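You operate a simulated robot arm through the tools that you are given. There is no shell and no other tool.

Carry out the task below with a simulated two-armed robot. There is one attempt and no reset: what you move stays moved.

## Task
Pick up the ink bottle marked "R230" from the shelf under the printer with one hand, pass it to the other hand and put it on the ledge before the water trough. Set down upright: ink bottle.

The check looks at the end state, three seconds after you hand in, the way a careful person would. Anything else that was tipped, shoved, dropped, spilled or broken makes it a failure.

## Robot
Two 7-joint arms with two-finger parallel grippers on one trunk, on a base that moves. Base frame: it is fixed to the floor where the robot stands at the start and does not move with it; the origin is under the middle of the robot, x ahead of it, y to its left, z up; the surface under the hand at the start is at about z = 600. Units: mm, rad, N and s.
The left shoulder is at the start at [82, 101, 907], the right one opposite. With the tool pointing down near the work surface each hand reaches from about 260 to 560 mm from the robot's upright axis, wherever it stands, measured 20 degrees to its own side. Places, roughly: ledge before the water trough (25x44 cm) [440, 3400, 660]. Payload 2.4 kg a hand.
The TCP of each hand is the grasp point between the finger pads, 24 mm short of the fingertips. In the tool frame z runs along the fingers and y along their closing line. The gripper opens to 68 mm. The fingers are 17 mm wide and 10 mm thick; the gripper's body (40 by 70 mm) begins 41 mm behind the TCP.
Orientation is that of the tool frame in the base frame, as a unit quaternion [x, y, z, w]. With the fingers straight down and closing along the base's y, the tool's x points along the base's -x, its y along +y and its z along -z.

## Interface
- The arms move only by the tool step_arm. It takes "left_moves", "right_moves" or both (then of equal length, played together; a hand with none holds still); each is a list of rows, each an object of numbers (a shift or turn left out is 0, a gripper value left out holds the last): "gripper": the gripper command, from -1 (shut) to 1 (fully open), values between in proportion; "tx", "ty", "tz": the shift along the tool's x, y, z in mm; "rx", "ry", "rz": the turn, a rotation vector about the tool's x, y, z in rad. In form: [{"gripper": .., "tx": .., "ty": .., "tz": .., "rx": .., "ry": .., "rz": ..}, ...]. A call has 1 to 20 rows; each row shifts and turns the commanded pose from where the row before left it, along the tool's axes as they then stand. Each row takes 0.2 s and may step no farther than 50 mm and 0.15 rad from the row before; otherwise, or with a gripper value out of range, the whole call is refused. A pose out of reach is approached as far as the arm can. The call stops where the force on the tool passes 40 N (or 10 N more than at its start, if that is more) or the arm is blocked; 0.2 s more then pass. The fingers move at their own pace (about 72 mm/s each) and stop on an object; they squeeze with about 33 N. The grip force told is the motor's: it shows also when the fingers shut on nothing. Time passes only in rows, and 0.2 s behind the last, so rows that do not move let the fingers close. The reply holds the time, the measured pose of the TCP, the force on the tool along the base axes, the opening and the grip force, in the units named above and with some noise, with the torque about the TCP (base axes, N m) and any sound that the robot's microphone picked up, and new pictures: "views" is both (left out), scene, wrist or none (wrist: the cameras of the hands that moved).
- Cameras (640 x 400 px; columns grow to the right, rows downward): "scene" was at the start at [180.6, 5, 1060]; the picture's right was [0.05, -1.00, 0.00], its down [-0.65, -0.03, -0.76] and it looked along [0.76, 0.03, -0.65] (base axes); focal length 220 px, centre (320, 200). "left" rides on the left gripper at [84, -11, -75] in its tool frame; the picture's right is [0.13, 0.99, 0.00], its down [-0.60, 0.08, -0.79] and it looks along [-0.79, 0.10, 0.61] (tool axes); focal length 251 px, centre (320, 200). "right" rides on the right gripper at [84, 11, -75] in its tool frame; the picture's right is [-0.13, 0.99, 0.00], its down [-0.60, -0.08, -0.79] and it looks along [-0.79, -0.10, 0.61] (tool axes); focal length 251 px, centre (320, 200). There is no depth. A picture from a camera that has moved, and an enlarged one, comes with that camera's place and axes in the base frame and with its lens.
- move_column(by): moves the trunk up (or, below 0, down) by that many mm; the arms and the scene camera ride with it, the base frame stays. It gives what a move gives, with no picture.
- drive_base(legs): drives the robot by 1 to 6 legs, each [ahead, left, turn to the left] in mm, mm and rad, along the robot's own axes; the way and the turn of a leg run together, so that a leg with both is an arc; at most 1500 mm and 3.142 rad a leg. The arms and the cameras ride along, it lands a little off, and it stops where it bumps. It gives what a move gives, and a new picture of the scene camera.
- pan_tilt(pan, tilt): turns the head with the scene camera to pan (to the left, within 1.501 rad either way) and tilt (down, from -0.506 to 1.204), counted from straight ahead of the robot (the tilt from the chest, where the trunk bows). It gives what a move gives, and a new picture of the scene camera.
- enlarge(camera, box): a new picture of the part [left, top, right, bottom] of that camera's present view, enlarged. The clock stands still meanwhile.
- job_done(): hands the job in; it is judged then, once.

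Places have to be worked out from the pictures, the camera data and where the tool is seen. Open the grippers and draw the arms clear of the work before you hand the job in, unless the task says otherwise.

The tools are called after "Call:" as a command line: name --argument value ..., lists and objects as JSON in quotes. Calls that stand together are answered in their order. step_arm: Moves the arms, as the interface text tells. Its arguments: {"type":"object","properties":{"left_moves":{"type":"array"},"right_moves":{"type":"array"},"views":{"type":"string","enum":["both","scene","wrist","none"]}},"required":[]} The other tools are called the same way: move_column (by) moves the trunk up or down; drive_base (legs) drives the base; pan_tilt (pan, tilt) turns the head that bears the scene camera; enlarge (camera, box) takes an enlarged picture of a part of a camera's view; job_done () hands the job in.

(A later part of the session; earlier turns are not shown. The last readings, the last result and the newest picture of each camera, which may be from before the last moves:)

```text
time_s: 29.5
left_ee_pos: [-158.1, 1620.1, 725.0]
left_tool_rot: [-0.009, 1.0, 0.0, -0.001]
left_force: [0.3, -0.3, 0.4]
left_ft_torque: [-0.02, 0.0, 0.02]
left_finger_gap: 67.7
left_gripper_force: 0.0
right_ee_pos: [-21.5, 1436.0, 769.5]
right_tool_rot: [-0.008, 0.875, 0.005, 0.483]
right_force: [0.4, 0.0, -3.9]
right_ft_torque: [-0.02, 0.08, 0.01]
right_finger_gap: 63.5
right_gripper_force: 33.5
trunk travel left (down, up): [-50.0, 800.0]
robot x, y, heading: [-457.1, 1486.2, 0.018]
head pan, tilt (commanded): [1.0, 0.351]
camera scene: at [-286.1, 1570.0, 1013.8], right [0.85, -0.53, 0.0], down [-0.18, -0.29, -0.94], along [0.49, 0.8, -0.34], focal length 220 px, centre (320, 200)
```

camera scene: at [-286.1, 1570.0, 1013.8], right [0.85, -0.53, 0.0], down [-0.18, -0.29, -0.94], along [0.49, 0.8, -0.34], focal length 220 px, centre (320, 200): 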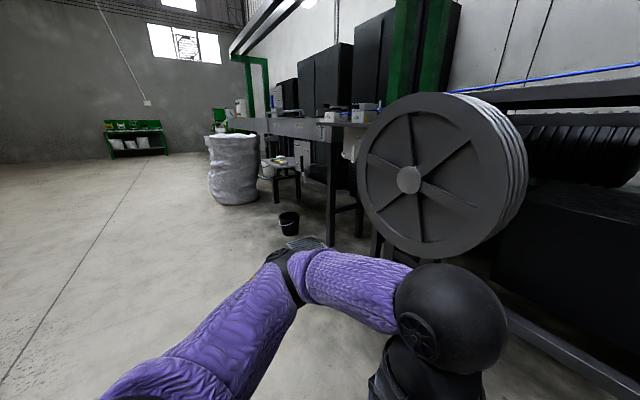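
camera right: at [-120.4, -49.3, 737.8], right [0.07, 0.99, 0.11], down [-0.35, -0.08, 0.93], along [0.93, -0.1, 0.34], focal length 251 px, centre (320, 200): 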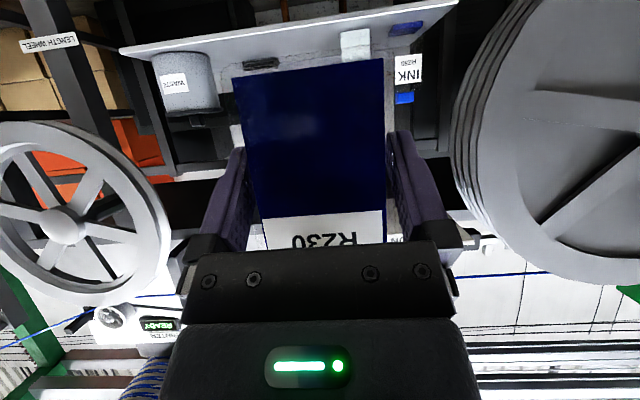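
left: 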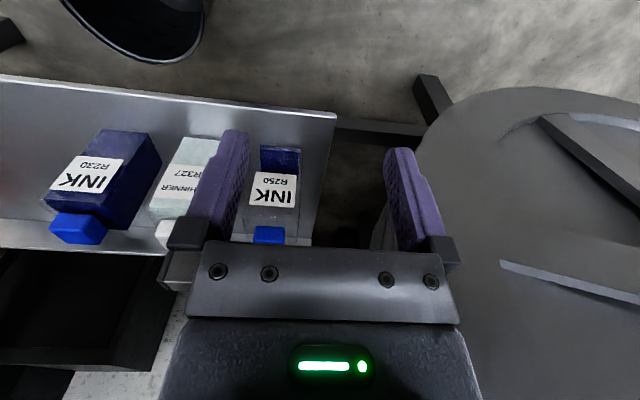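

The aisle is clear to the left; the second capstan, then a bench with the bucket and grate ahead of it, are coming up. I drive another 1400 mm left, correcting the heading by −0.02.

Call:
drive_base --legs '[[0, 0, -0.02], [0, 1400, 0]]'

Call:
pan_tilt --pan 0.6 --tilt 0.4

```text
time_s: 36.8
left_ee_pos: [-157.3, 3016.8, 725.0]
left_tool_rot: [-0.001, 1.0, -0.001, 0.0]
left_force: [0.7, 0.0, 0.5]
left_ft_torque: [-0.02, -0.04, 0.02]
left_finger_gap: 67.9
left_gripper_force: 0.1
right_ee_pos: [-23.0, 2830.5, 767.6]
right_tool_rot: [-0.001, 0.875, 0.001, 0.484]
right_force: [0.5, -0.3, -3.5]
right_ft_torque: [0.02, 0.09, -0.01]
right_finger_gap: 63.4
right_gripper_force: 32.8
trunk travel left (down, up): [-50.0, 800.0]
robot x, y, heading: [-457.3, 2885.3, 0.004]
head pan, tilt (commanded): [1.0, 0.351]
camera scene: at [-285.1, 2969.1, 1013.8], right [0.84, -0.54, 0.0], down [-0.19, -0.29, -0.94], along [0.51, 0.79, -0.34], focal length 220 px, centre (320, 200)
```

scene: 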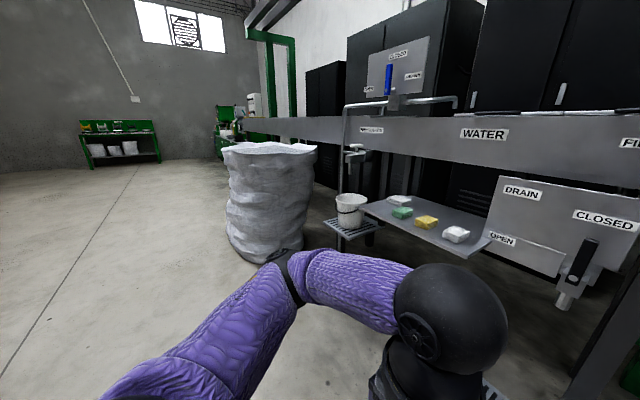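

```text
time_s: 37.7
left_ee_pos: [-156.6, 3016.7, 724.9]
left_tool_rot: [-0.001, 1.0, 0.001, 0.0]
left_force: [0.7, -0.1, -0.3]
left_ft_torque: [0.03, 0.0, -0.01]
left_finger_gap: 68.2
left_gripper_force: 0.1
right_ee_pos: [-23.2, 2830.5, 768.0]
right_tool_rot: [-0.001, 0.875, 0.001, 0.484]
right_force: [0.5, -0.5, -4.1]
right_ft_torque: [-0.04, 0.03, -0.02]
right_finger_gap: 63.5
right_gripper_force: 33.1
trunk travel left (down, up): [-50.0, 800.0]
robot x, y, heading: [-457.3, 2891.3, 0.0]
head pan, tilt (commanded): [0.6, 0.4]
camera scene: at [-259.0, 2943.2, 1009.3], right [0.57, -0.82, 0.0], down [-0.32, -0.22, -0.92], along [0.76, 0.52, -0.39], focal length 220 px, centre (320, 200)
```

scene: 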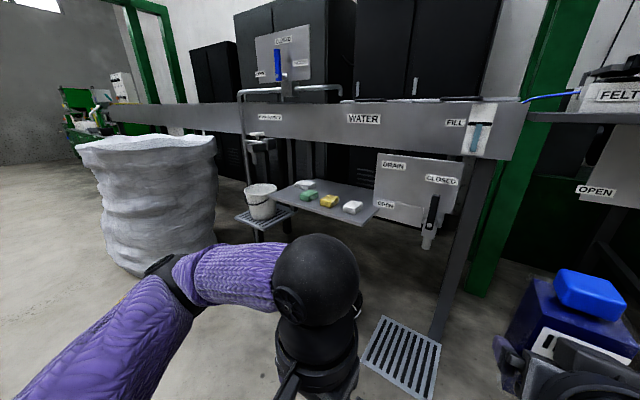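

The ledge is visible: a grey plate around (440, 3400, 660) carrying four sponges or soaps, with the trough panel behind it at x≈690. I enlarge it to find the free area.

Call:
enlarge --camera "scene" --box '[230, 140, 450, 260]'

```text
2.91 times, centred on (340, 200) of scene
camera zoom: at [-259.0, 2943.2, 1009.3], right [0.57, -0.82, 0.0], down [-0.32, -0.22, -0.92], along [0.76, 0.52, -0.39], focal length 639 px, centre (262, 200)
```

zoom: 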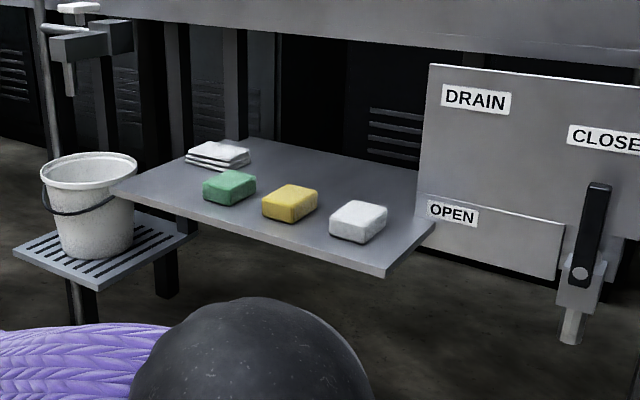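

Three sponges sit in a row at x≈410 (y≈3256, 3355, 3453), with a cloth at about (508, 3556). The area behind the sponges, near (510, 3310), looks free. I drive left 330 mm to look at it straight on and get a second viewpoint for triangulation.

Call:
drive_base --legs '[[0, 330, 0]]'

Call:
pan_tilt --pan 0.1 --tilt 0.4

Call:
enlarge --camera "scene" --box '[200, 140, 440, 290]'

```text
time_s: 39.9
left_ee_pos: [-159.0, 3352.3, 724.5]
left_tool_rot: [-0.005, 1.0, 0.001, 0.0]
left_force: [0.0, 0.3, -0.1]
left_ft_torque: [-0.03, 0.0, 0.04]
left_finger_gap: 67.9
left_gripper_force: 0.0
right_ee_pos: [-24.9, 3166.5, 767.7]
right_tool_rot: [-0.004, 0.875, 0.003, 0.484]
right_force: [1.2, -0.1, -4.5]
right_ft_torque: [0.01, 0.1, 0.0]
right_finger_gap: 63.5
right_gripper_force: 32.9
trunk travel left (down, up): [-50.0, 800.0]
robot x, y, heading: [-458.6, 3219.0, 0.006]
head pan, tilt (commanded): [0.6, 0.4]
camera scene: at [-261.2, 3276.7, 1009.3], right [0.57, -0.82, 0.0], down [-0.32, -0.22, -0.92], along [0.76, 0.53, -0.39], focal length 220 px, centre (320, 200)
```

scene: 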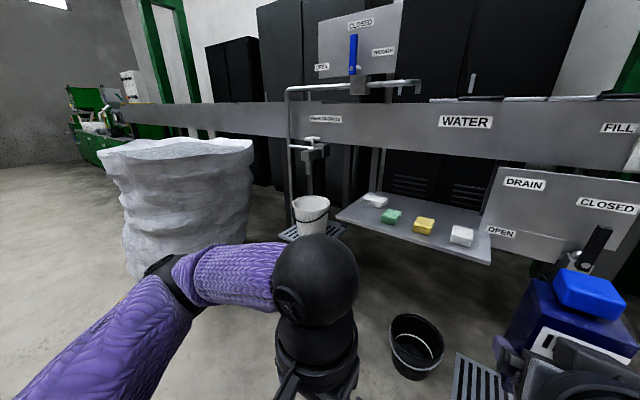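

```text
time_s: 40.8
left_ee_pos: [-159.3, 3352.8, 724.6]
left_tool_rot: [-0.005, 1.0, 0.0, 0.001]
left_force: [0.2, 0.3, 0.2]
left_ft_torque: [-0.01, 0.02, 0.0]
left_finger_gap: 68.1
left_gripper_force: 0.0
right_ee_pos: [-24.3, 3165.0, 768.4]
right_tool_rot: [-0.004, 0.875, 0.002, 0.484]
right_force: [-0.7, 0.6, -3.8]
right_ft_torque: [-0.01, 0.1, 0.03]
right_finger_gap: 63.4
right_gripper_force: 33.1
trunk travel left (down, up): [-50.0, 800.0]
robot x, y, heading: [-456.2, 3221.5, 0.007]
head pan, tilt (commanded): [0.099, 0.4]
camera scene: at [-245.0, 3233.9, 1009.3], right [0.11, -0.99, 0.0], down [-0.39, -0.04, -0.92], along [0.92, 0.1, -0.39], focal length 220 px, centre (320, 200)
```

scene: 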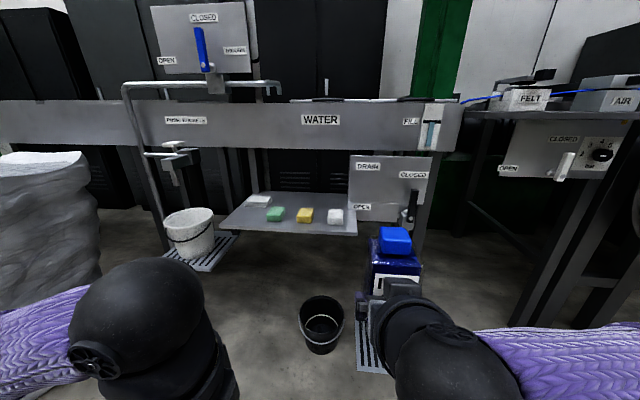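

```text
2.67 times, centred on (320, 215) of scene
camera zoom: at [-245.0, 3233.9, 1009.3], right [0.11, -0.99, 0.0], down [-0.39, -0.04, -0.92], along [0.92, 0.1, -0.39], focal length 585 px, centre (320, 160)
```

zoom: 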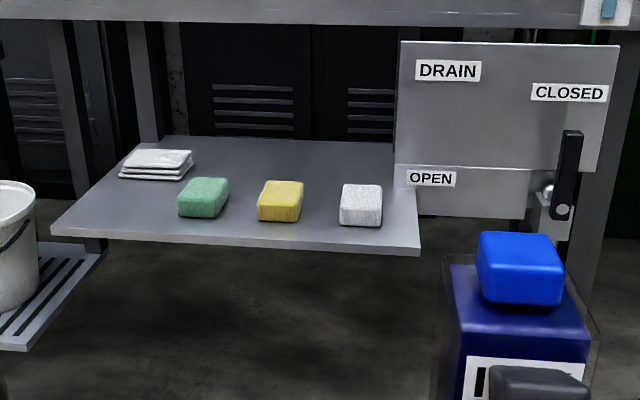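

From the two views I estimate the following:
- **Ledge:** top at z≈657, front edge x≈327.
- **Sponges:** x 381–442.
- **DRAIN panel:** left edge near (483, 3208).
- **Free spot:** about (505, 3350).

I will pass the bottle here in open space. First I raise the left hand, then bring the right hand toward the centre and a bit lower.

Call:
step_arm --left_moves '[{"gripper": 1, "tz": -44}, {"tz": -44}, {"tz": -44}, {"tz": -44}, {}, {}, {}]' --right_moves '[{"gripper": -1}, {}, {}, {}, {"tx": 14.8, "ty": 16.7, "tz": 1.5}, {"tx": 14.8, "ty": 16.7, "tz": 1.5}, {"tx": 14.8, "ty": 16.7, "tz": 1.5}]' --views "both"

```text
time_s: 42.4
left_ee_pos: [-159.4, 3350.8, 900.1]
left_tool_rot: [-0.004, 1.0, 0.001, -0.001]
left_force: [0.6, 0.8, 1.1]
left_ft_torque: [-0.03, -0.01, -0.02]
left_finger_gap: 67.9
left_gripper_force: 0.0
right_ee_pos: [-43.4, 3216.1, 728.1]
right_tool_rot: [-0.004, 0.875, 0.002, 0.484]
right_force: [0.9, -0.2, -4.6]
right_ft_torque: [-0.01, 0.05, 0.0]
right_finger_gap: 63.4
right_gripper_force: 32.7
trunk travel left (down, up): [-50.0, 800.0]
robot x, y, heading: [-459.4, 3221.0, 0.009]
head pan, tilt (commanded): [0.099, 0.4]
camera scene: at [-245.1, 3233.8, 1009.3], right [0.11, -0.99, 0.0], down [-0.39, -0.04, -0.92], along [0.92, 0.1, -0.39], focal length 220 px, centre (320, 200)
camera right: at [-153.5, 3225.9, 697.5], right [0.06, 0.99, 0.11], down [-0.35, -0.08, 0.93], along [0.94, -0.09, 0.34], focal length 251 px, centre (320, 200)
camera left: at [-243.7, 3339.4, 975.3], right [-0.14, 0.99, 0.0], down [0.6, 0.08, 0.79], along [0.79, 0.11, -0.61], focal length 251 px, centre (320, 200)
```

scene: 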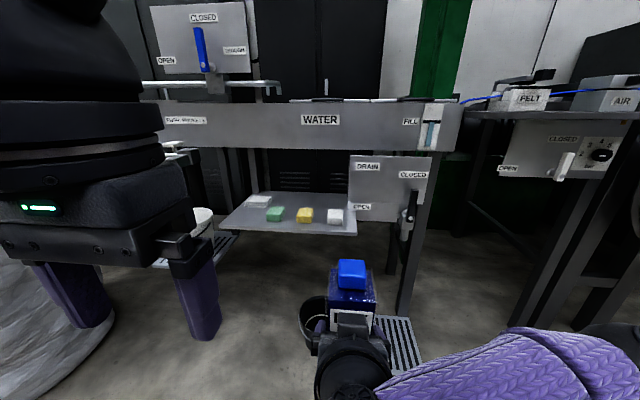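
right: 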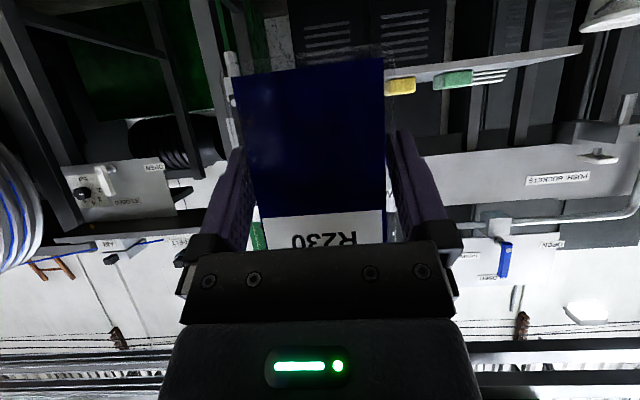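
left: 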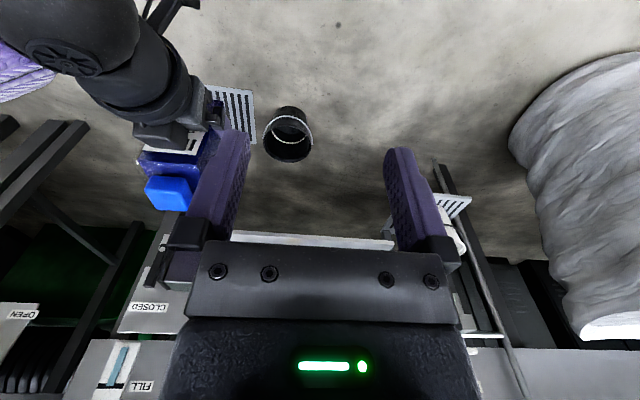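

Both hands reached their poses. I enlarge the cap in the scene and left-hand views to triangulate its exact location.

Call:
enlarge --camera "scene" --box '[300, 245, 400, 345]'

Call:
enlarge --camera "left" --box '[120, 110, 240, 230]'

```text
4.00 times, centred on (350, 295) of scene
camera zoom: at [-245.1, 3233.8, 1009.3], right [0.11, -0.99, 0.0], down [-0.39, -0.04, -0.92], along [0.92, 0.1, -0.39], focal length 878 px, centre (200, -180)
```

zoom: 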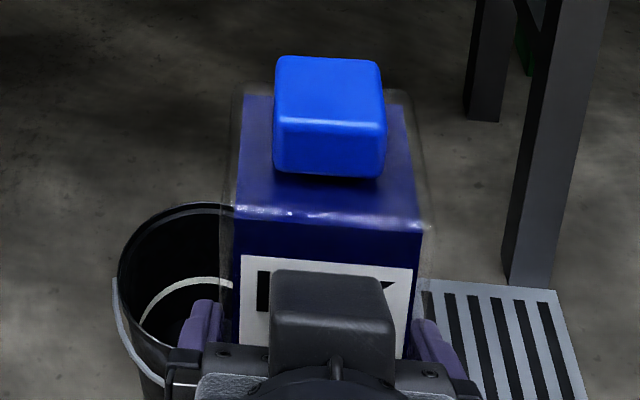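

```text
3.33 times, centred on (180, 170) of left
camera zoom: at [-243.7, 3339.4, 975.3], right [-0.14, 0.99, 0.0], down [0.6, 0.08, 0.79], along [0.79, 0.11, -0.61], focal length 838 px, centre (787, 300)
```

zoom: 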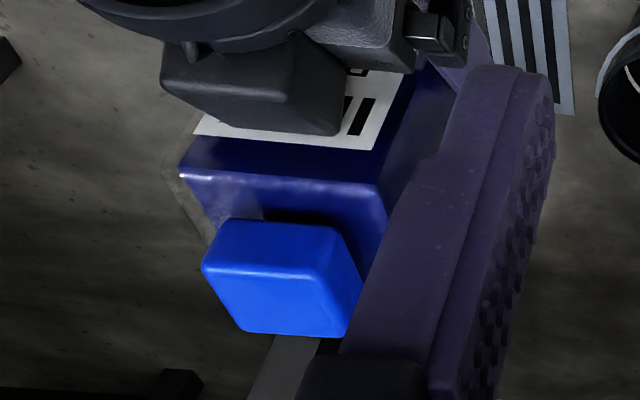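

Cap top centre comes out at about (−25, 3216.5, 827), body top z≈805, cap about 34 mm wide. I move the open left hand forward and then right until it is above the cap, still 48 mm clear of it, and check alignment.

Call:
step_arm --left_moves '[{"gripper": 1, "tx": -44.8}, {"tx": -44.8}, {"tx": -44.8}, {"ty": -44.8}, {"ty": -44.8}, {"ty": -44.8}]' --views "both"

```text
time_s: 43.8
left_ee_pos: [-23.0, 3217.8, 900.1]
left_tool_rot: [-0.005, 1.0, 0.0, 0.0]
left_force: [-0.1, 0.7, 0.0]
left_ft_torque: [-0.03, 0.01, 0.03]
left_finger_gap: 68.4
left_gripper_force: 0.1
right_ee_pos: [-44.3, 3216.1, 727.6]
right_tool_rot: [-0.003, 0.875, 0.001, 0.484]
right_force: [-0.4, -0.5, -4.3]
right_ft_torque: [-0.05, 0.1, 0.02]
right_finger_gap: 63.5
right_gripper_force: 32.9
trunk travel left (down, up): [-50.0, 800.0]
robot x, y, heading: [-453.5, 3220.6, 0.005]
head pan, tilt (commanded): [0.099, 0.4]
camera scene: at [-245.0, 3234.0, 1009.3], right [0.11, -0.99, 0.0], down [-0.39, -0.04, -0.92], along [0.92, 0.1, -0.39], focal length 220 px, centre (320, 200)
camera left: at [-106.8, 3204.6, 976.1], right [-0.14, 0.99, 0.0], down [0.6, 0.08, 0.79], along [0.78, 0.11, -0.61], focal length 251 px, centre (320, 200)
```

scene: 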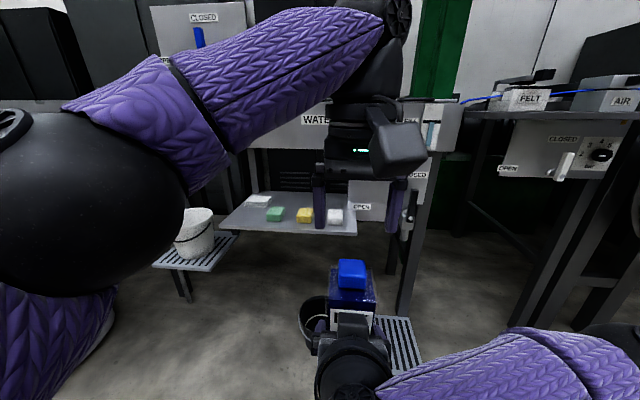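
left: 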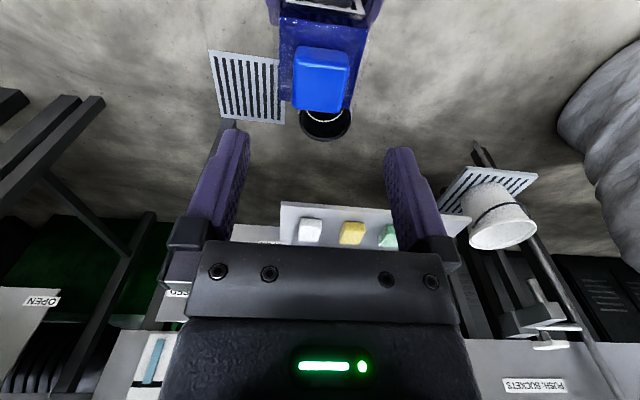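

The cap projects to (−26, 3216) in the left view, right under the hand at (−23, 3218). I trim 2 mm and descend 69 mm so the fingertips stop just above the bottle's shoulder.

Call:
step_arm --left_moves '[{"gripper": 1, "tx": 2.5, "ty": -1.4, "tz": 22}, {"tz": 20}, {"tz": 15}, {"tz": 12}, {}]' --views "both"

Call:
enlarge --camera "scene" --box '[280, 200, 420, 340]'

Call:
enlarge --camera "left" --box '[180, 30, 460, 260]'

```text
time_s: 45.0
left_ee_pos: [-26.1, 3216.9, 832.6]
left_tool_rot: [-0.004, 1.0, -0.001, 0.0]
left_force: [-0.2, 0.1, 0.8]
left_ft_torque: [-0.04, 0.01, 0.01]
left_finger_gap: 68.1
left_gripper_force: 0.1
right_ee_pos: [-43.6, 3215.6, 727.5]
right_tool_rot: [-0.003, 0.875, 0.002, 0.484]
right_force: [-0.4, 0.1, -2.9]
right_ft_torque: [0.0, 0.06, -0.03]
right_finger_gap: 63.6
right_gripper_force: 32.9
trunk travel left (down, up): [-50.0, 800.0]
robot x, y, heading: [-458.1, 3221.8, 0.01]
head pan, tilt (commanded): [0.099, 0.4]
camera scene: at [-245.0, 3233.8, 1009.3], right [0.11, -0.99, 0.0], down [-0.39, -0.04, -0.92], along [0.92, 0.1, -0.39], focal length 220 px, centre (320, 200)
camera left: at [-110.5, 3204.7, 907.3], right [-0.14, 0.99, 0.0], down [0.6, 0.08, 0.79], along [0.79, 0.11, -0.61], focal length 251 px, centre (320, 200)
```

scene: 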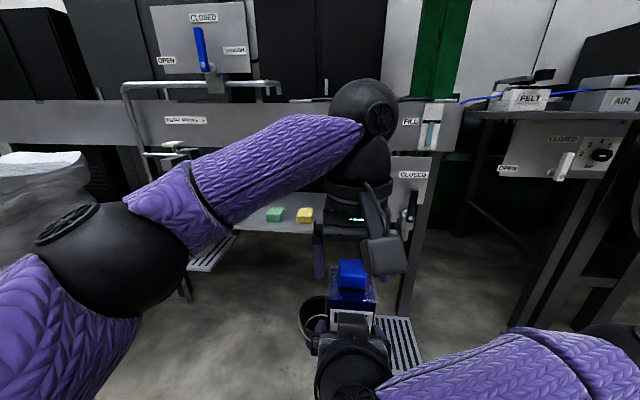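
left: 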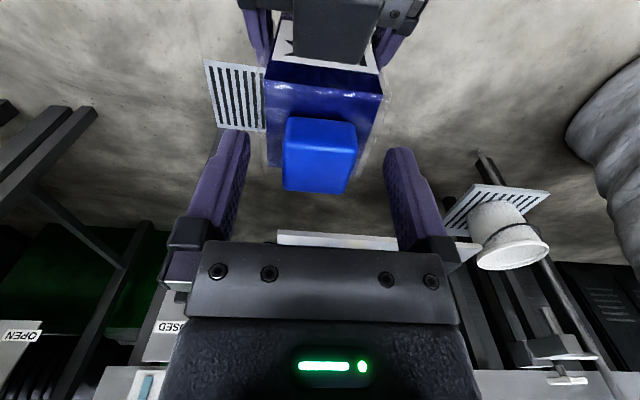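

```text
2.86 times, centred on (350, 270) of scene
camera zoom: at [-245.0, 3233.8, 1009.3], right [0.11, -0.99, 0.0], down [-0.39, -0.04, -0.92], along [0.92, 0.1, -0.39], focal length 627 px, centre (234, 0)
```

zoom: 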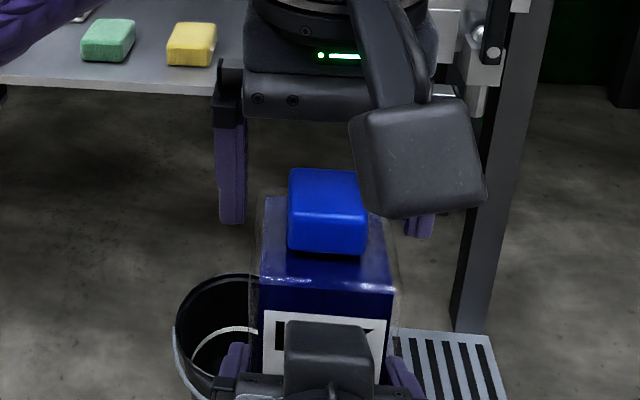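

```text
1.74 times, centred on (320, 145) of left
camera zoom: at [-110.5, 3204.7, 907.3], right [-0.14, 0.99, 0.0], down [0.6, 0.08, 0.79], along [0.79, 0.11, -0.61], focal length 437 px, centre (320, 296)
```

zoom: 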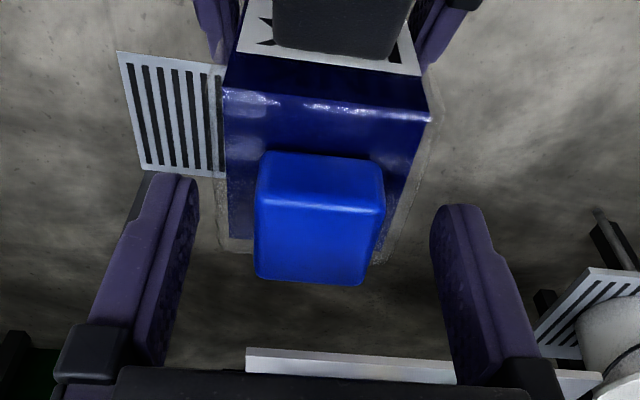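

The fingers flank the cap evenly and at the right depth. I close the left gripper on the cap while the right keeps holding.

Call:
step_arm --left_moves '[{"gripper": -1}, {"gripper": -1}, {"gripper": -1}, {"gripper": -1}]' --views "both"

Call:
enlarge --camera "left" --box '[180, 30, 460, 260]'

Call:
enlarge --camera "scene" --box '[280, 200, 420, 340]'

```text
time_s: 46.0
left_ee_pos: [-26.8, 3216.5, 832.1]
left_tool_rot: [-0.005, 1.0, -0.001, 0.001]
left_force: [0.9, -12.3, -0.2]
left_ft_torque: [-0.43, -0.05, 0.02]
left_finger_gap: 33.0
left_gripper_force: 32.6
right_ee_pos: [-43.8, 3215.7, 728.5]
right_tool_rot: [-0.004, 0.875, 0.003, 0.483]
right_force: [-1.1, 11.5, -2.1]
right_ft_torque: [-0.86, -0.05, 0.19]
right_finger_gap: 63.7
right_gripper_force: 33.0
trunk travel left (down, up): [-50.0, 800.0]
robot x, y, heading: [-458.1, 3221.5, 0.009]
head pan, tilt (commanded): [0.099, 0.4]
camera scene: at [-245.0, 3233.8, 1009.3], right [0.11, -0.99, 0.0], down [-0.39, -0.04, -0.92], along [0.92, 0.1, -0.39], focal length 220 px, centre (320, 200)
camera left: at [-110.6, 3204.5, 907.5], right [-0.14, 0.99, 0.0], down [0.6, 0.08, 0.79], along [0.79, 0.11, -0.61], focal length 251 px, centre (320, 200)
```

scene: 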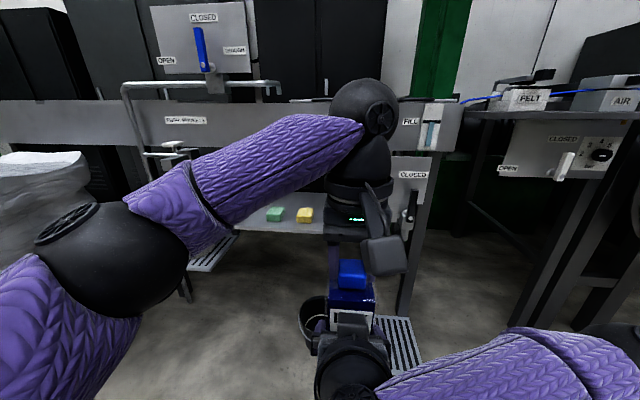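
left: 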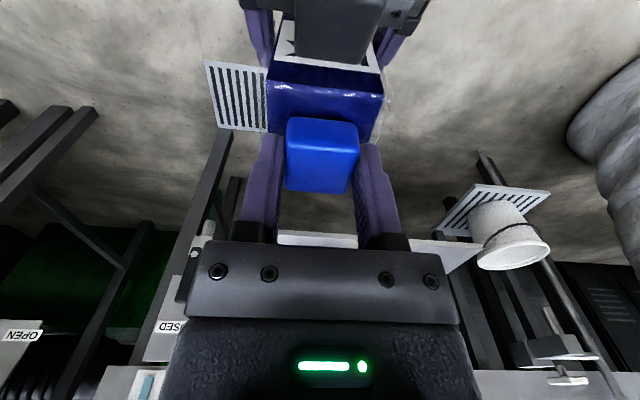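

```text
1.74 times, centred on (320, 145) of left
camera zoom: at [-110.6, 3204.5, 907.5], right [-0.14, 0.99, 0.0], down [0.6, 0.08, 0.79], along [0.79, 0.11, -0.61], focal length 437 px, centre (320, 296)
```

zoom: 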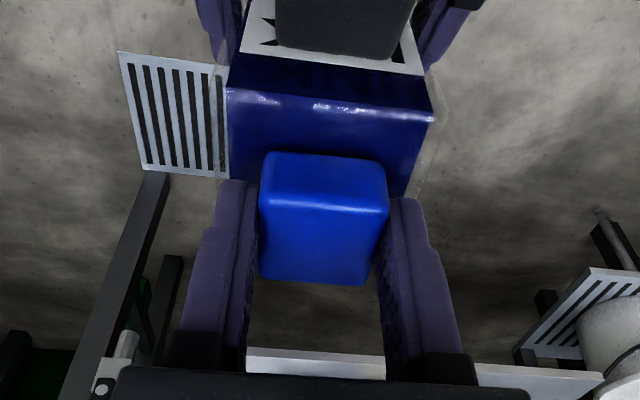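

```text
2.86 times, centred on (350, 270) of scene
camera zoom: at [-245.0, 3233.8, 1009.3], right [0.11, -0.99, 0.0], down [-0.39, -0.04, -0.92], along [0.92, 0.1, -0.39], focal length 627 px, centre (234, 0)
```

zoom: 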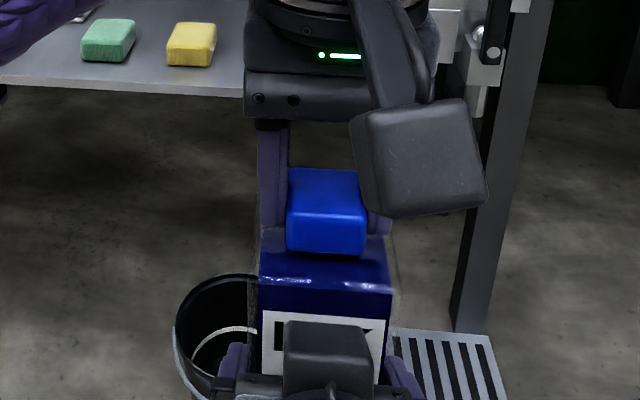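

The left hand has the cap (gap 33 mm, 33 N). The readings show about 12 N of lateral strain between the hands, so I shift the left hand 0.8 mm in −y to relieve it before releasing.

Call:
step_arm --left_moves '[{"gripper": -1, "ty": -0.8}, {"gripper": -1}]' --views "none"

```text
time_s: 46.6
left_ee_pos: [-26.4, 3216.2, 831.2]
left_tool_rot: [-0.005, 1.0, -0.001, 0.0]
left_force: [-6.8, -9.8, -0.3]
left_ft_torque: [-0.32, 0.25, -0.09]
left_finger_gap: 33.0
left_gripper_force: 32.8
right_ee_pos: [-43.5, 3215.6, 728.0]
right_tool_rot: [-0.004, 0.875, 0.002, 0.484]
right_force: [5.8, 9.8, -2.1]
right_ft_torque: [-0.62, 0.48, 0.23]
right_finger_gap: 63.6
right_gripper_force: 32.9
trunk travel left (down, up): [-50.0, 800.0]
robot x, y, heading: [-463.6, 3225.7, 0.007]
head pan, tilt (commanded): [0.099, 0.4]
```

Strain is down a little and harmless. Now I open the right gripper fully with the hands still, and check that the left carries the weight.

Call:
step_arm --left_moves '[{"gripper": -1}, {"gripper": -1}, {"gripper": -1}]' --right_moves '[{"gripper": 1}, {"gripper": 1}, {"gripper": 1}]' --views "both"

Call:
enlarge --camera "right" --box '[180, 40, 460, 260]'

Call:
enlarge --camera "scene" --box '[280, 200, 420, 340]'

```text
time_s: 47.4
left_ee_pos: [-25.1, 3217.7, 832.7]
left_tool_rot: [-0.004, 1.0, 0.0, 0.0]
left_force: [-0.4, 0.2, -0.5]
left_ft_torque: [0.02, -0.01, 0.01]
left_finger_gap: 32.9
left_gripper_force: 32.9
right_ee_pos: [-44.5, 3215.3, 727.0]
right_tool_rot: [-0.003, 0.876, 0.002, 0.483]
right_force: [0.3, -0.4, 0.8]
right_ft_torque: [0.02, 0.0, -0.03]
right_finger_gap: 68.1
right_gripper_force: 0.1
trunk travel left (down, up): [-50.0, 800.0]
robot x, y, heading: [-462.1, 3219.4, 0.009]
head pan, tilt (commanded): [0.099, 0.4]
camera scene: at [-245.0, 3233.8, 1009.3], right [0.11, -0.99, 0.0], down [-0.39, -0.04, -0.92], along [0.92, 0.1, -0.39], focal length 220 px, centre (320, 200)
camera right: at [-153.3, 3225.8, 697.7], right [0.06, 0.99, 0.11], down [-0.35, -0.08, 0.93], along [0.94, -0.09, 0.34], focal length 251 px, centre (320, 200)
camera left: at [-110.1, 3204.1, 907.4], right [-0.14, 0.99, 0.0], down [0.6, 0.08, 0.79], along [0.79, 0.11, -0.61], focal length 251 px, centre (320, 200)
```

scene: 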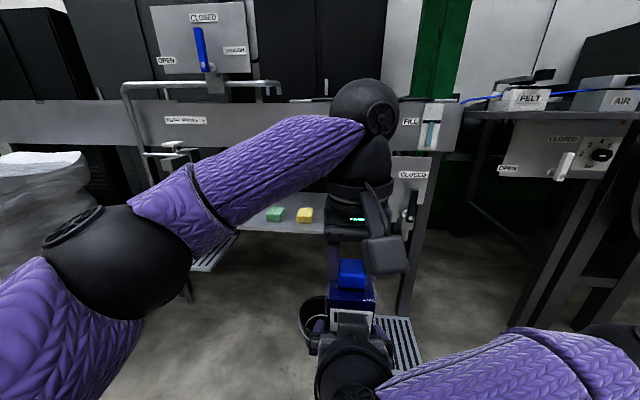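
right: 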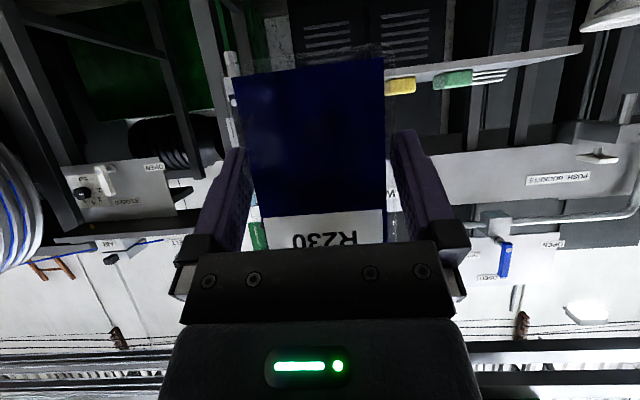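
left: 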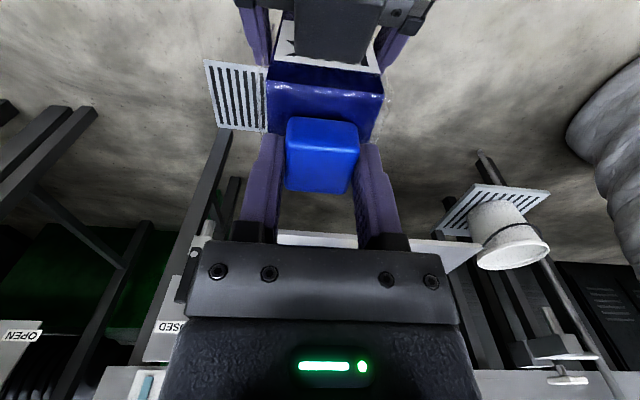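

```text
1.82 times, centred on (320, 150) of right
camera zoom: at [-153.3, 3225.8, 697.7], right [0.06, 0.99, 0.11], down [-0.35, -0.08, 0.93], along [0.94, -0.09, 0.34], focal length 457 px, centre (320, 291)
```

zoom: 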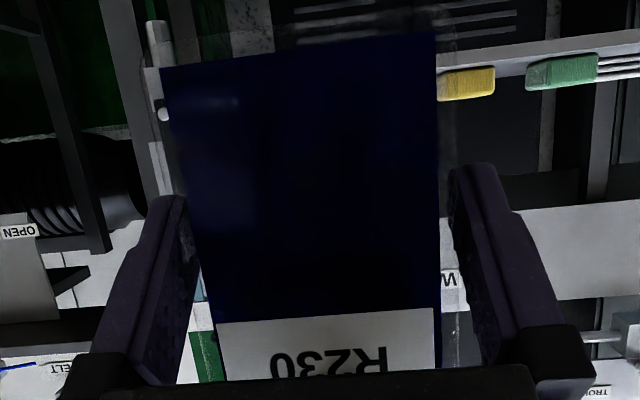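

```text
2.86 times, centred on (350, 270) of scene
camera zoom: at [-245.0, 3233.8, 1009.3], right [0.11, -0.99, 0.0], down [-0.39, -0.04, -0.92], along [0.92, 0.1, -0.39], focal length 627 px, centre (234, 0)
```

zoom: 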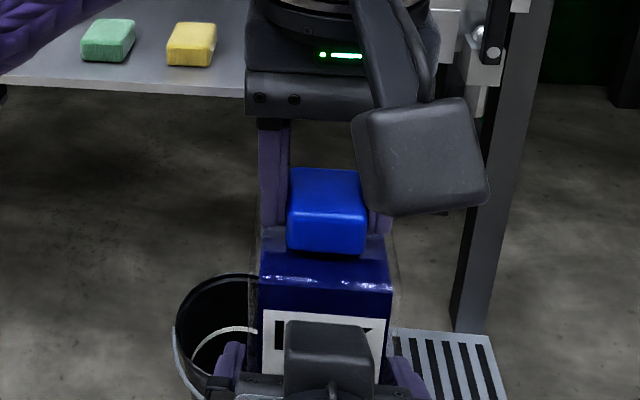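

The bottle stayed put with the right fingers open, but the left force reads near zero. I take another reading with rest rows to see where the weight sits.

Call:
step_arm --left_moves '[{"gripper": -1}, {"gripper": -1}]' --right_moves '[{"gripper": 1}, {"gripper": 1}]' --views "none"

```text
time_s: 48.0
left_ee_pos: [-26.4, 3216.3, 832.9]
left_tool_rot: [-0.004, 1.0, 0.0, 0.0]
left_force: [0.3, -0.8, 0.3]
left_ft_torque: [0.03, -0.01, 0.01]
left_finger_gap: 32.9
left_gripper_force: 32.8
right_ee_pos: [-44.2, 3216.5, 728.7]
right_tool_rot: [-0.004, 0.876, 0.002, 0.483]
right_force: [0.1, 0.2, 0.3]
right_ft_torque: [0.0, 0.01, 0.02]
right_finger_gap: 68.0
right_gripper_force: 0.0
trunk travel left (down, up): [-50.0, 800.0]
robot x, y, heading: [-458.7, 3220.8, 0.013]
head pan, tilt (commanded): [0.099, 0.4]
```

Both sensors read about zero, so I check the picture to confirm the bottle is still hanging level from the left hand.

Call:
enlarge --camera "scene" --box '[280, 200, 420, 340]'

Call:
enlarge --camera "right" --box '[180, 40, 460, 260]'

```text
2.86 times, centred on (350, 270) of scene
camera zoom: at [-245.0, 3233.8, 1009.3], right [0.11, -0.99, 0.0], down [-0.39, -0.04, -0.92], along [0.92, 0.1, -0.39], focal length 627 px, centre (234, 0)
```

zoom: 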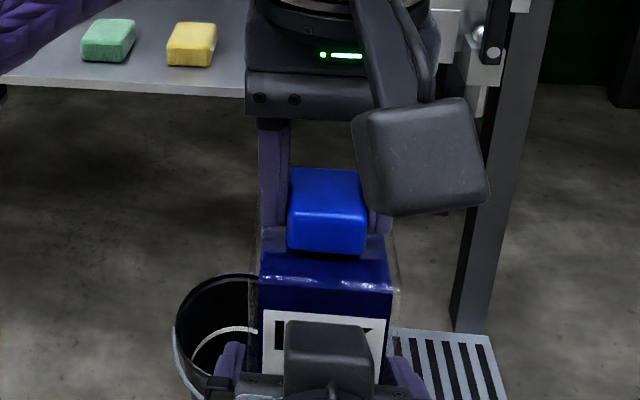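

```text
1.82 times, centred on (320, 150) of right
camera zoom: at [-153.3, 3225.8, 697.7], right [0.06, 0.99, 0.11], down [-0.35, -0.08, 0.93], along [0.94, -0.09, 0.34], focal length 457 px, centre (320, 291)
```

zoom: 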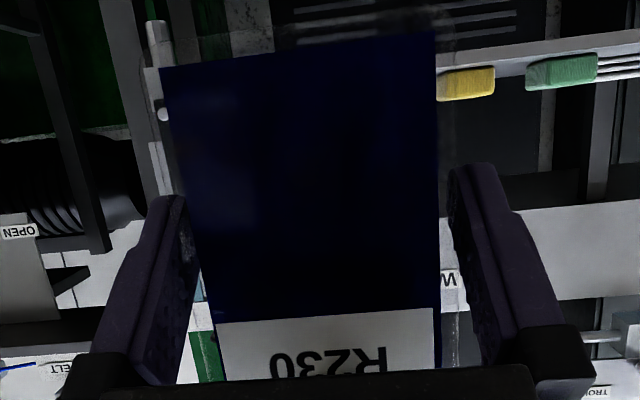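

The bottle hangs unchanged. I raise the left hand 10 mm, which the open right fingers allow, to confirm that it alone carries the bottle.

Call:
step_arm --left_moves '[{"gripper": -1, "tz": -5}, {"gripper": -1, "tz": -5}, {"gripper": -1}]' --views "both"

Call:
enlarge --camera "right" --box '[180, 40, 460, 260]'

```text
time_s: 48.8
left_ee_pos: [-25.5, 3216.2, 841.8]
left_tool_rot: [-0.004, 1.0, 0.0, 0.0]
left_force: [-1.2, 0.2, -4.5]
left_ft_torque: [0.01, 0.0, 0.01]
left_finger_gap: 33.0
left_gripper_force: 33.1
right_ee_pos: [-43.9, 3216.5, 728.6]
right_tool_rot: [-0.004, 0.876, 0.002, 0.483]
right_force: [-0.7, -0.7, 0.2]
right_ft_torque: [0.02, 0.0, 0.0]
right_finger_gap: 67.9
right_gripper_force: 0.1
trunk travel left (down, up): [-50.0, 800.0]
robot x, y, heading: [-458.2, 3222.5, 0.014]
head pan, tilt (commanded): [0.099, 0.4]
camera scene: at [-245.0, 3233.8, 1009.3], right [0.11, -0.99, 0.0], down [-0.39, -0.04, -0.92], along [0.92, 0.1, -0.39], focal length 220 px, centre (320, 200)
camera left: at [-110.2, 3204.3, 917.6], right [-0.14, 0.99, 0.0], down [0.6, 0.08, 0.79], along [0.79, 0.11, -0.61], focal length 251 px, centre (320, 200)
```

scene: 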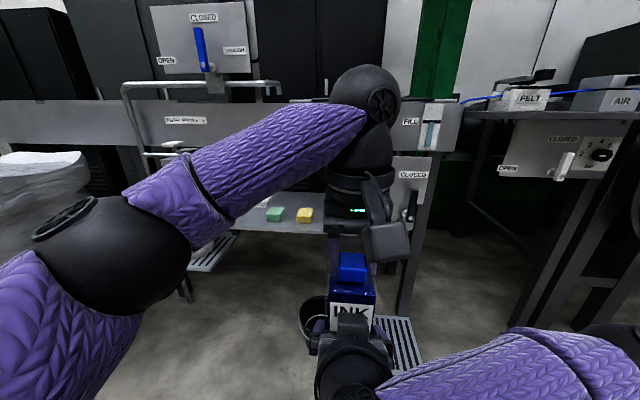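
left: 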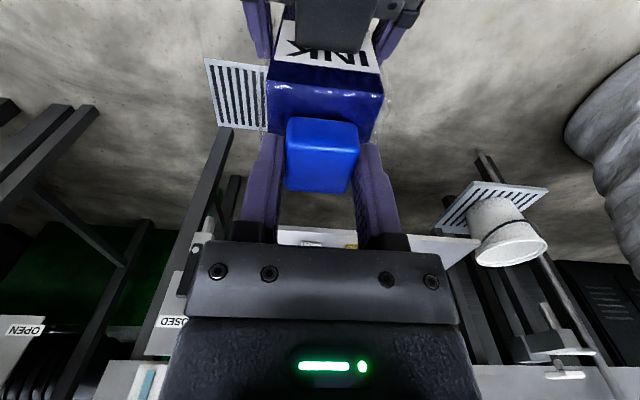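

```text
1.82 times, centred on (320, 150) of right
camera zoom: at [-153.3, 3225.8, 697.7], right [0.06, 0.99, 0.11], down [-0.35, -0.08, 0.93], along [0.94, -0.09, 0.34], focal length 457 px, centre (320, 291)
```

zoom: 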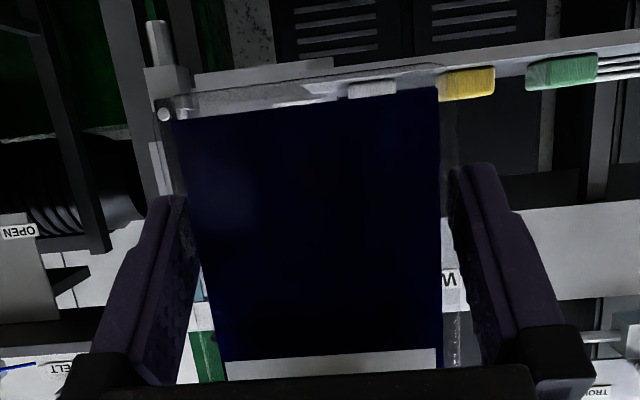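

The left hand now carries the full weight (−4.5 N) and the bottle is free in the open right fingers. I draw the right hand straight back 40 mm, watching for reach limits.

Call:
step_arm --right_moves '[{"gripper": 1, "tx": 5.33, "tz": -8.46}, {"tx": 5.33, "tz": -8.46}, {"tx": 5.33, "tz": -8.46}, {"tx": 5.33, "tz": -8.46}]' --views "both"

```text
time_s: 49.8
left_ee_pos: [-25.3, 3216.2, 841.4]
left_tool_rot: [-0.004, 1.0, 0.0, -0.001]
left_force: [0.1, 0.0, -3.7]
left_ft_torque: [-0.03, 0.0, 0.03]
left_finger_gap: 33.1
left_gripper_force: 32.9
right_ee_pos: [-83.9, 3215.2, 728.8]
right_tool_rot: [-0.004, 0.876, 0.003, 0.483]
right_force: [0.0, -0.1, 0.2]
right_ft_torque: [0.0, -0.01, 0.01]
right_finger_gap: 68.1
right_gripper_force: 0.0
trunk travel left (down, up): [-50.0, 800.0]
robot x, y, heading: [-460.1, 3222.9, 0.009]
head pan, tilt (commanded): [0.099, 0.4]
camera scene: at [-245.0, 3233.7, 1009.3], right [0.11, -0.99, 0.0], down [-0.39, -0.04, -0.92], along [0.92, 0.1, -0.39], focal length 220 px, centre (320, 200)
camera right: at [-193.5, 3224.8, 698.2], right [0.06, 0.99, 0.11], down [-0.35, -0.08, 0.93], along [0.94, -0.09, 0.34], focal length 251 px, centre (320, 200)
```

scene: 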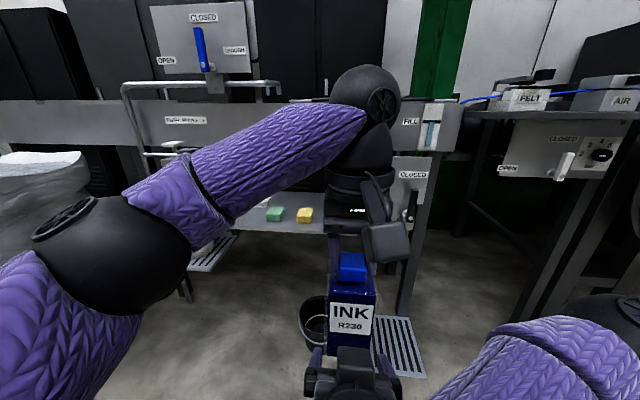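
right: 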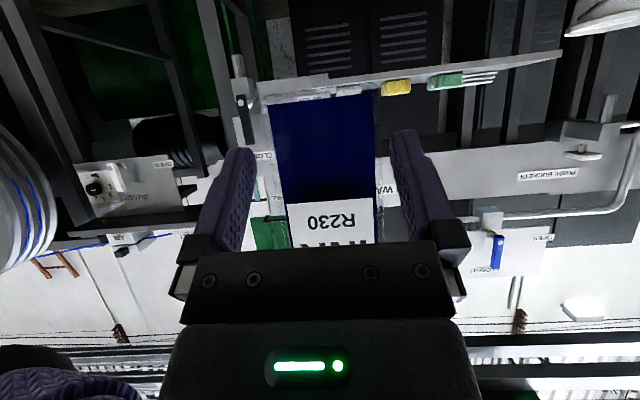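

It moves freely, and the fingertips are now almost out from beside the bottle. I go back another 30 mm, then swing the right hand away to the right.

Call:
step_arm --right_moves '[{"gripper": 1, "tx": 5.33, "tz": -8.46}, {"tx": 5.33, "tz": -8.46}, {"tx": 5.33, "tz": -8.46}, {"ty": -25}, {"ty": -25}, {"ty": -25}, {"ty": -25}, {"ty": -25}, {"ty": -25}]' --views "both"

```text
time_s: 51.8
left_ee_pos: [-26.2, 3216.0, 841.7]
left_tool_rot: [-0.004, 1.0, 0.0, 0.0]
left_force: [7.3, -6.4, -4.4]
left_ft_torque: [-0.69, -0.81, 0.23]
left_finger_gap: 34.3
left_gripper_force: 33.0
right_ee_pos: [-37.7, 3131.8, 718.2]
right_tool_rot: [-0.004, 0.875, 0.002, 0.483]
right_force: [-6.2, 5.4, -0.3]
right_ft_torque: [0.02, 0.03, 0.43]
right_finger_gap: 68.0
right_gripper_force: 0.1
right hand out of reach, approached as far as the arm can: row 3, 4, 5, 6, 7, 8, 9
trunk travel left (down, up): [-50.0, 800.0]
robot x, y, heading: [-460.9, 3220.6, 0.006]
head pan, tilt (commanded): [0.099, 0.4]
camera scene: at [-245.0, 3233.8, 1009.3], right [0.11, -0.99, 0.0], down [-0.39, -0.04, -0.92], along [0.92, 0.1, -0.39], focal length 220 px, centre (320, 200)
camera right: at [-147.7, 3142.2, 688.3], right [0.06, 0.99, 0.11], down [-0.35, -0.08, 0.93], along [0.94, -0.09, 0.34], focal length 251 px, centre (320, 200)
```

scene: 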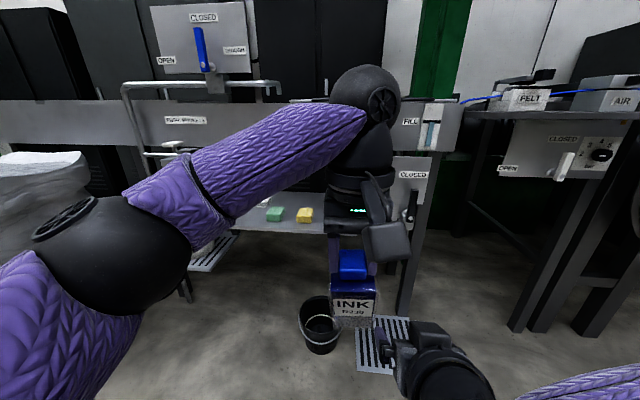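
right: 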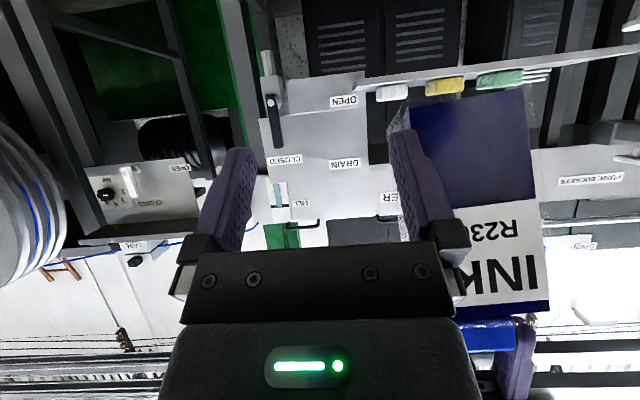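

The right arm hit a reach limit, slid forward and is now nudging the bottle sideways (about 8 N, and the left finger gap grew to 34.3). I move the right hand directly away (−y) in small steps.

Call:
step_arm --right_moves '[{"gripper": 1, "ty": -12}, {"ty": -15}]' --views "both"

```text
time_s: 52.4
left_ee_pos: [-25.3, 3217.6, 840.4]
left_tool_rot: [-0.004, 1.0, 0.0, -0.001]
left_force: [0.1, 0.3, -4.7]
left_ft_torque: [0.01, 0.09, -0.03]
left_finger_gap: 33.0
left_gripper_force: 32.8
right_ee_pos: [-29.6, 3107.3, 717.2]
right_tool_rot: [-0.004, 0.875, 0.002, 0.483]
right_force: [0.1, 0.0, -0.5]
right_ft_torque: [0.0, -0.01, -0.03]
right_finger_gap: 67.9
right_gripper_force: 0.0
right hand out of reach, approached as far as the arm can: row 1, 2
trunk travel left (down, up): [-50.0, 800.0]
robot x, y, heading: [-462.9, 3219.9, 0.012]
head pan, tilt (commanded): [0.099, 0.4]
camera scene: at [-245.0, 3233.8, 1009.3], right [0.11, -0.99, 0.0], down [-0.39, -0.04, -0.92], along [0.92, 0.1, -0.39], focal length 220 px, centre (320, 200)
camera right: at [-139.8, 3117.4, 687.4], right [0.06, 0.99, 0.11], down [-0.35, -0.08, 0.93], along [0.94, -0.09, 0.34], focal length 251 px, centre (320, 200)
```

scene: 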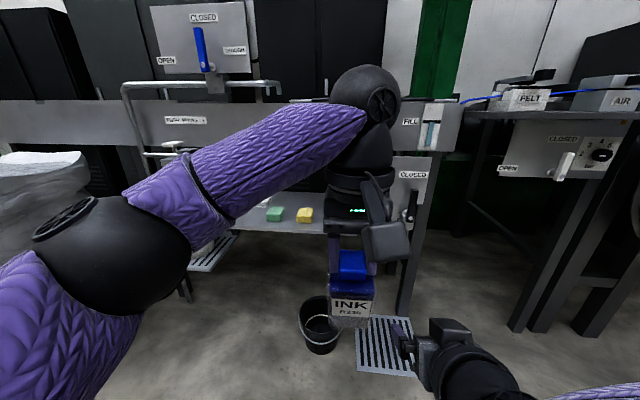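
right: 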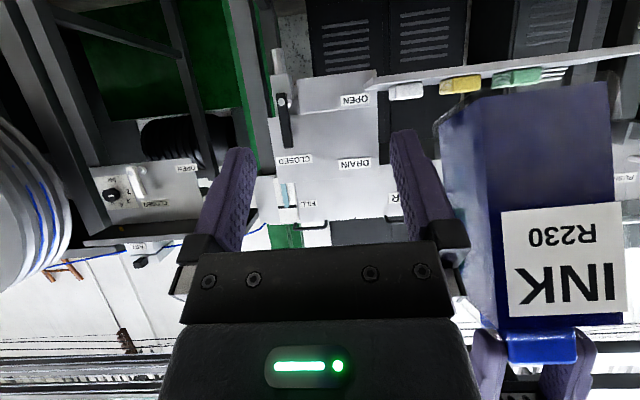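

Contact is released and the gap is back to 33.0, but the bottle seems to have pitched a little in the left grip. I enlarge both views to measure its tilt.

Call:
enlarge --camera "right" --box '[400, 60, 640, 400]'

Call:
enlarge --camera "scene" --box '[290, 220, 420, 350]'

Call:
enlarge --camera "left" --box '[180, 30, 460, 260]'

```text
1.18 times, centred on (520, 230) of right
camera zoom: at [-139.8, 3117.4, 687.4], right [0.06, 0.99, 0.11], down [-0.35, -0.08, 0.93], along [0.94, -0.09, 0.34], focal length 296 px, centre (85, 165)
```

zoom: 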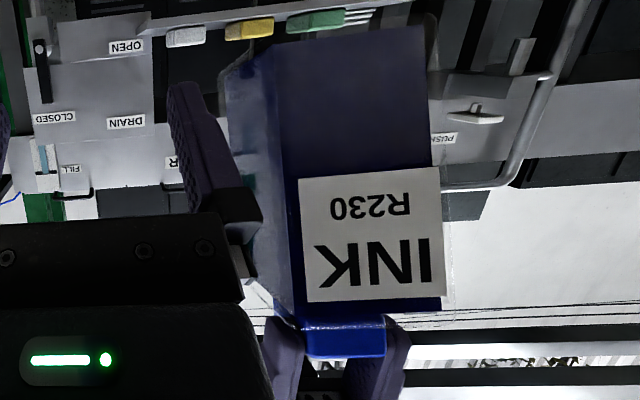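

```text
3.08 times, centred on (355, 285) of scene
camera zoom: at [-245.0, 3233.8, 1009.3], right [0.11, -0.99, 0.0], down [-0.39, -0.04, -0.92], along [0.92, 0.1, -0.39], focal length 675 px, centre (212, -62)
```

zoom: 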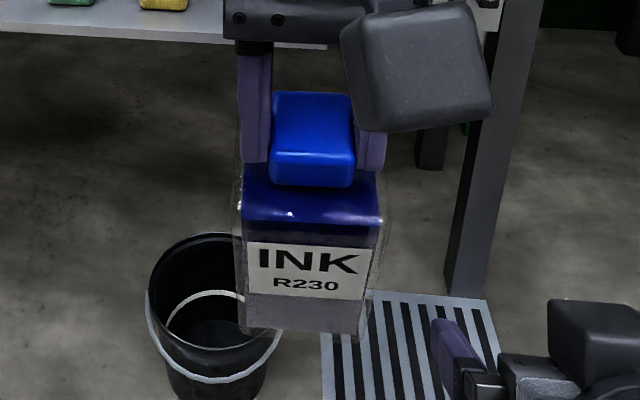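

```text
1.74 times, centred on (320, 145) of left
camera zoom: at [-110.2, 3204.3, 917.5], right [-0.14, 0.99, 0.0], down [0.6, 0.08, 0.79], along [0.78, 0.11, -0.61], focal length 437 px, centre (320, 296)
```

zoom: 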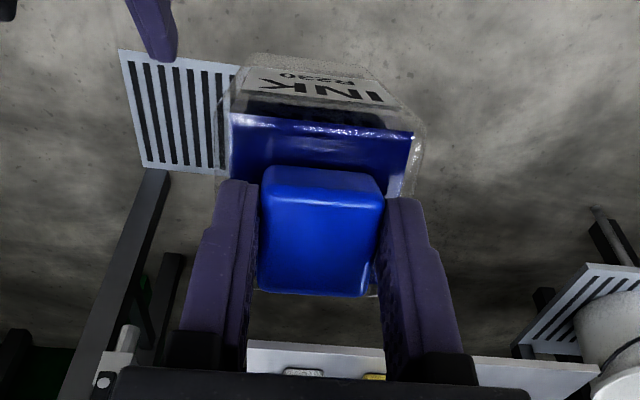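

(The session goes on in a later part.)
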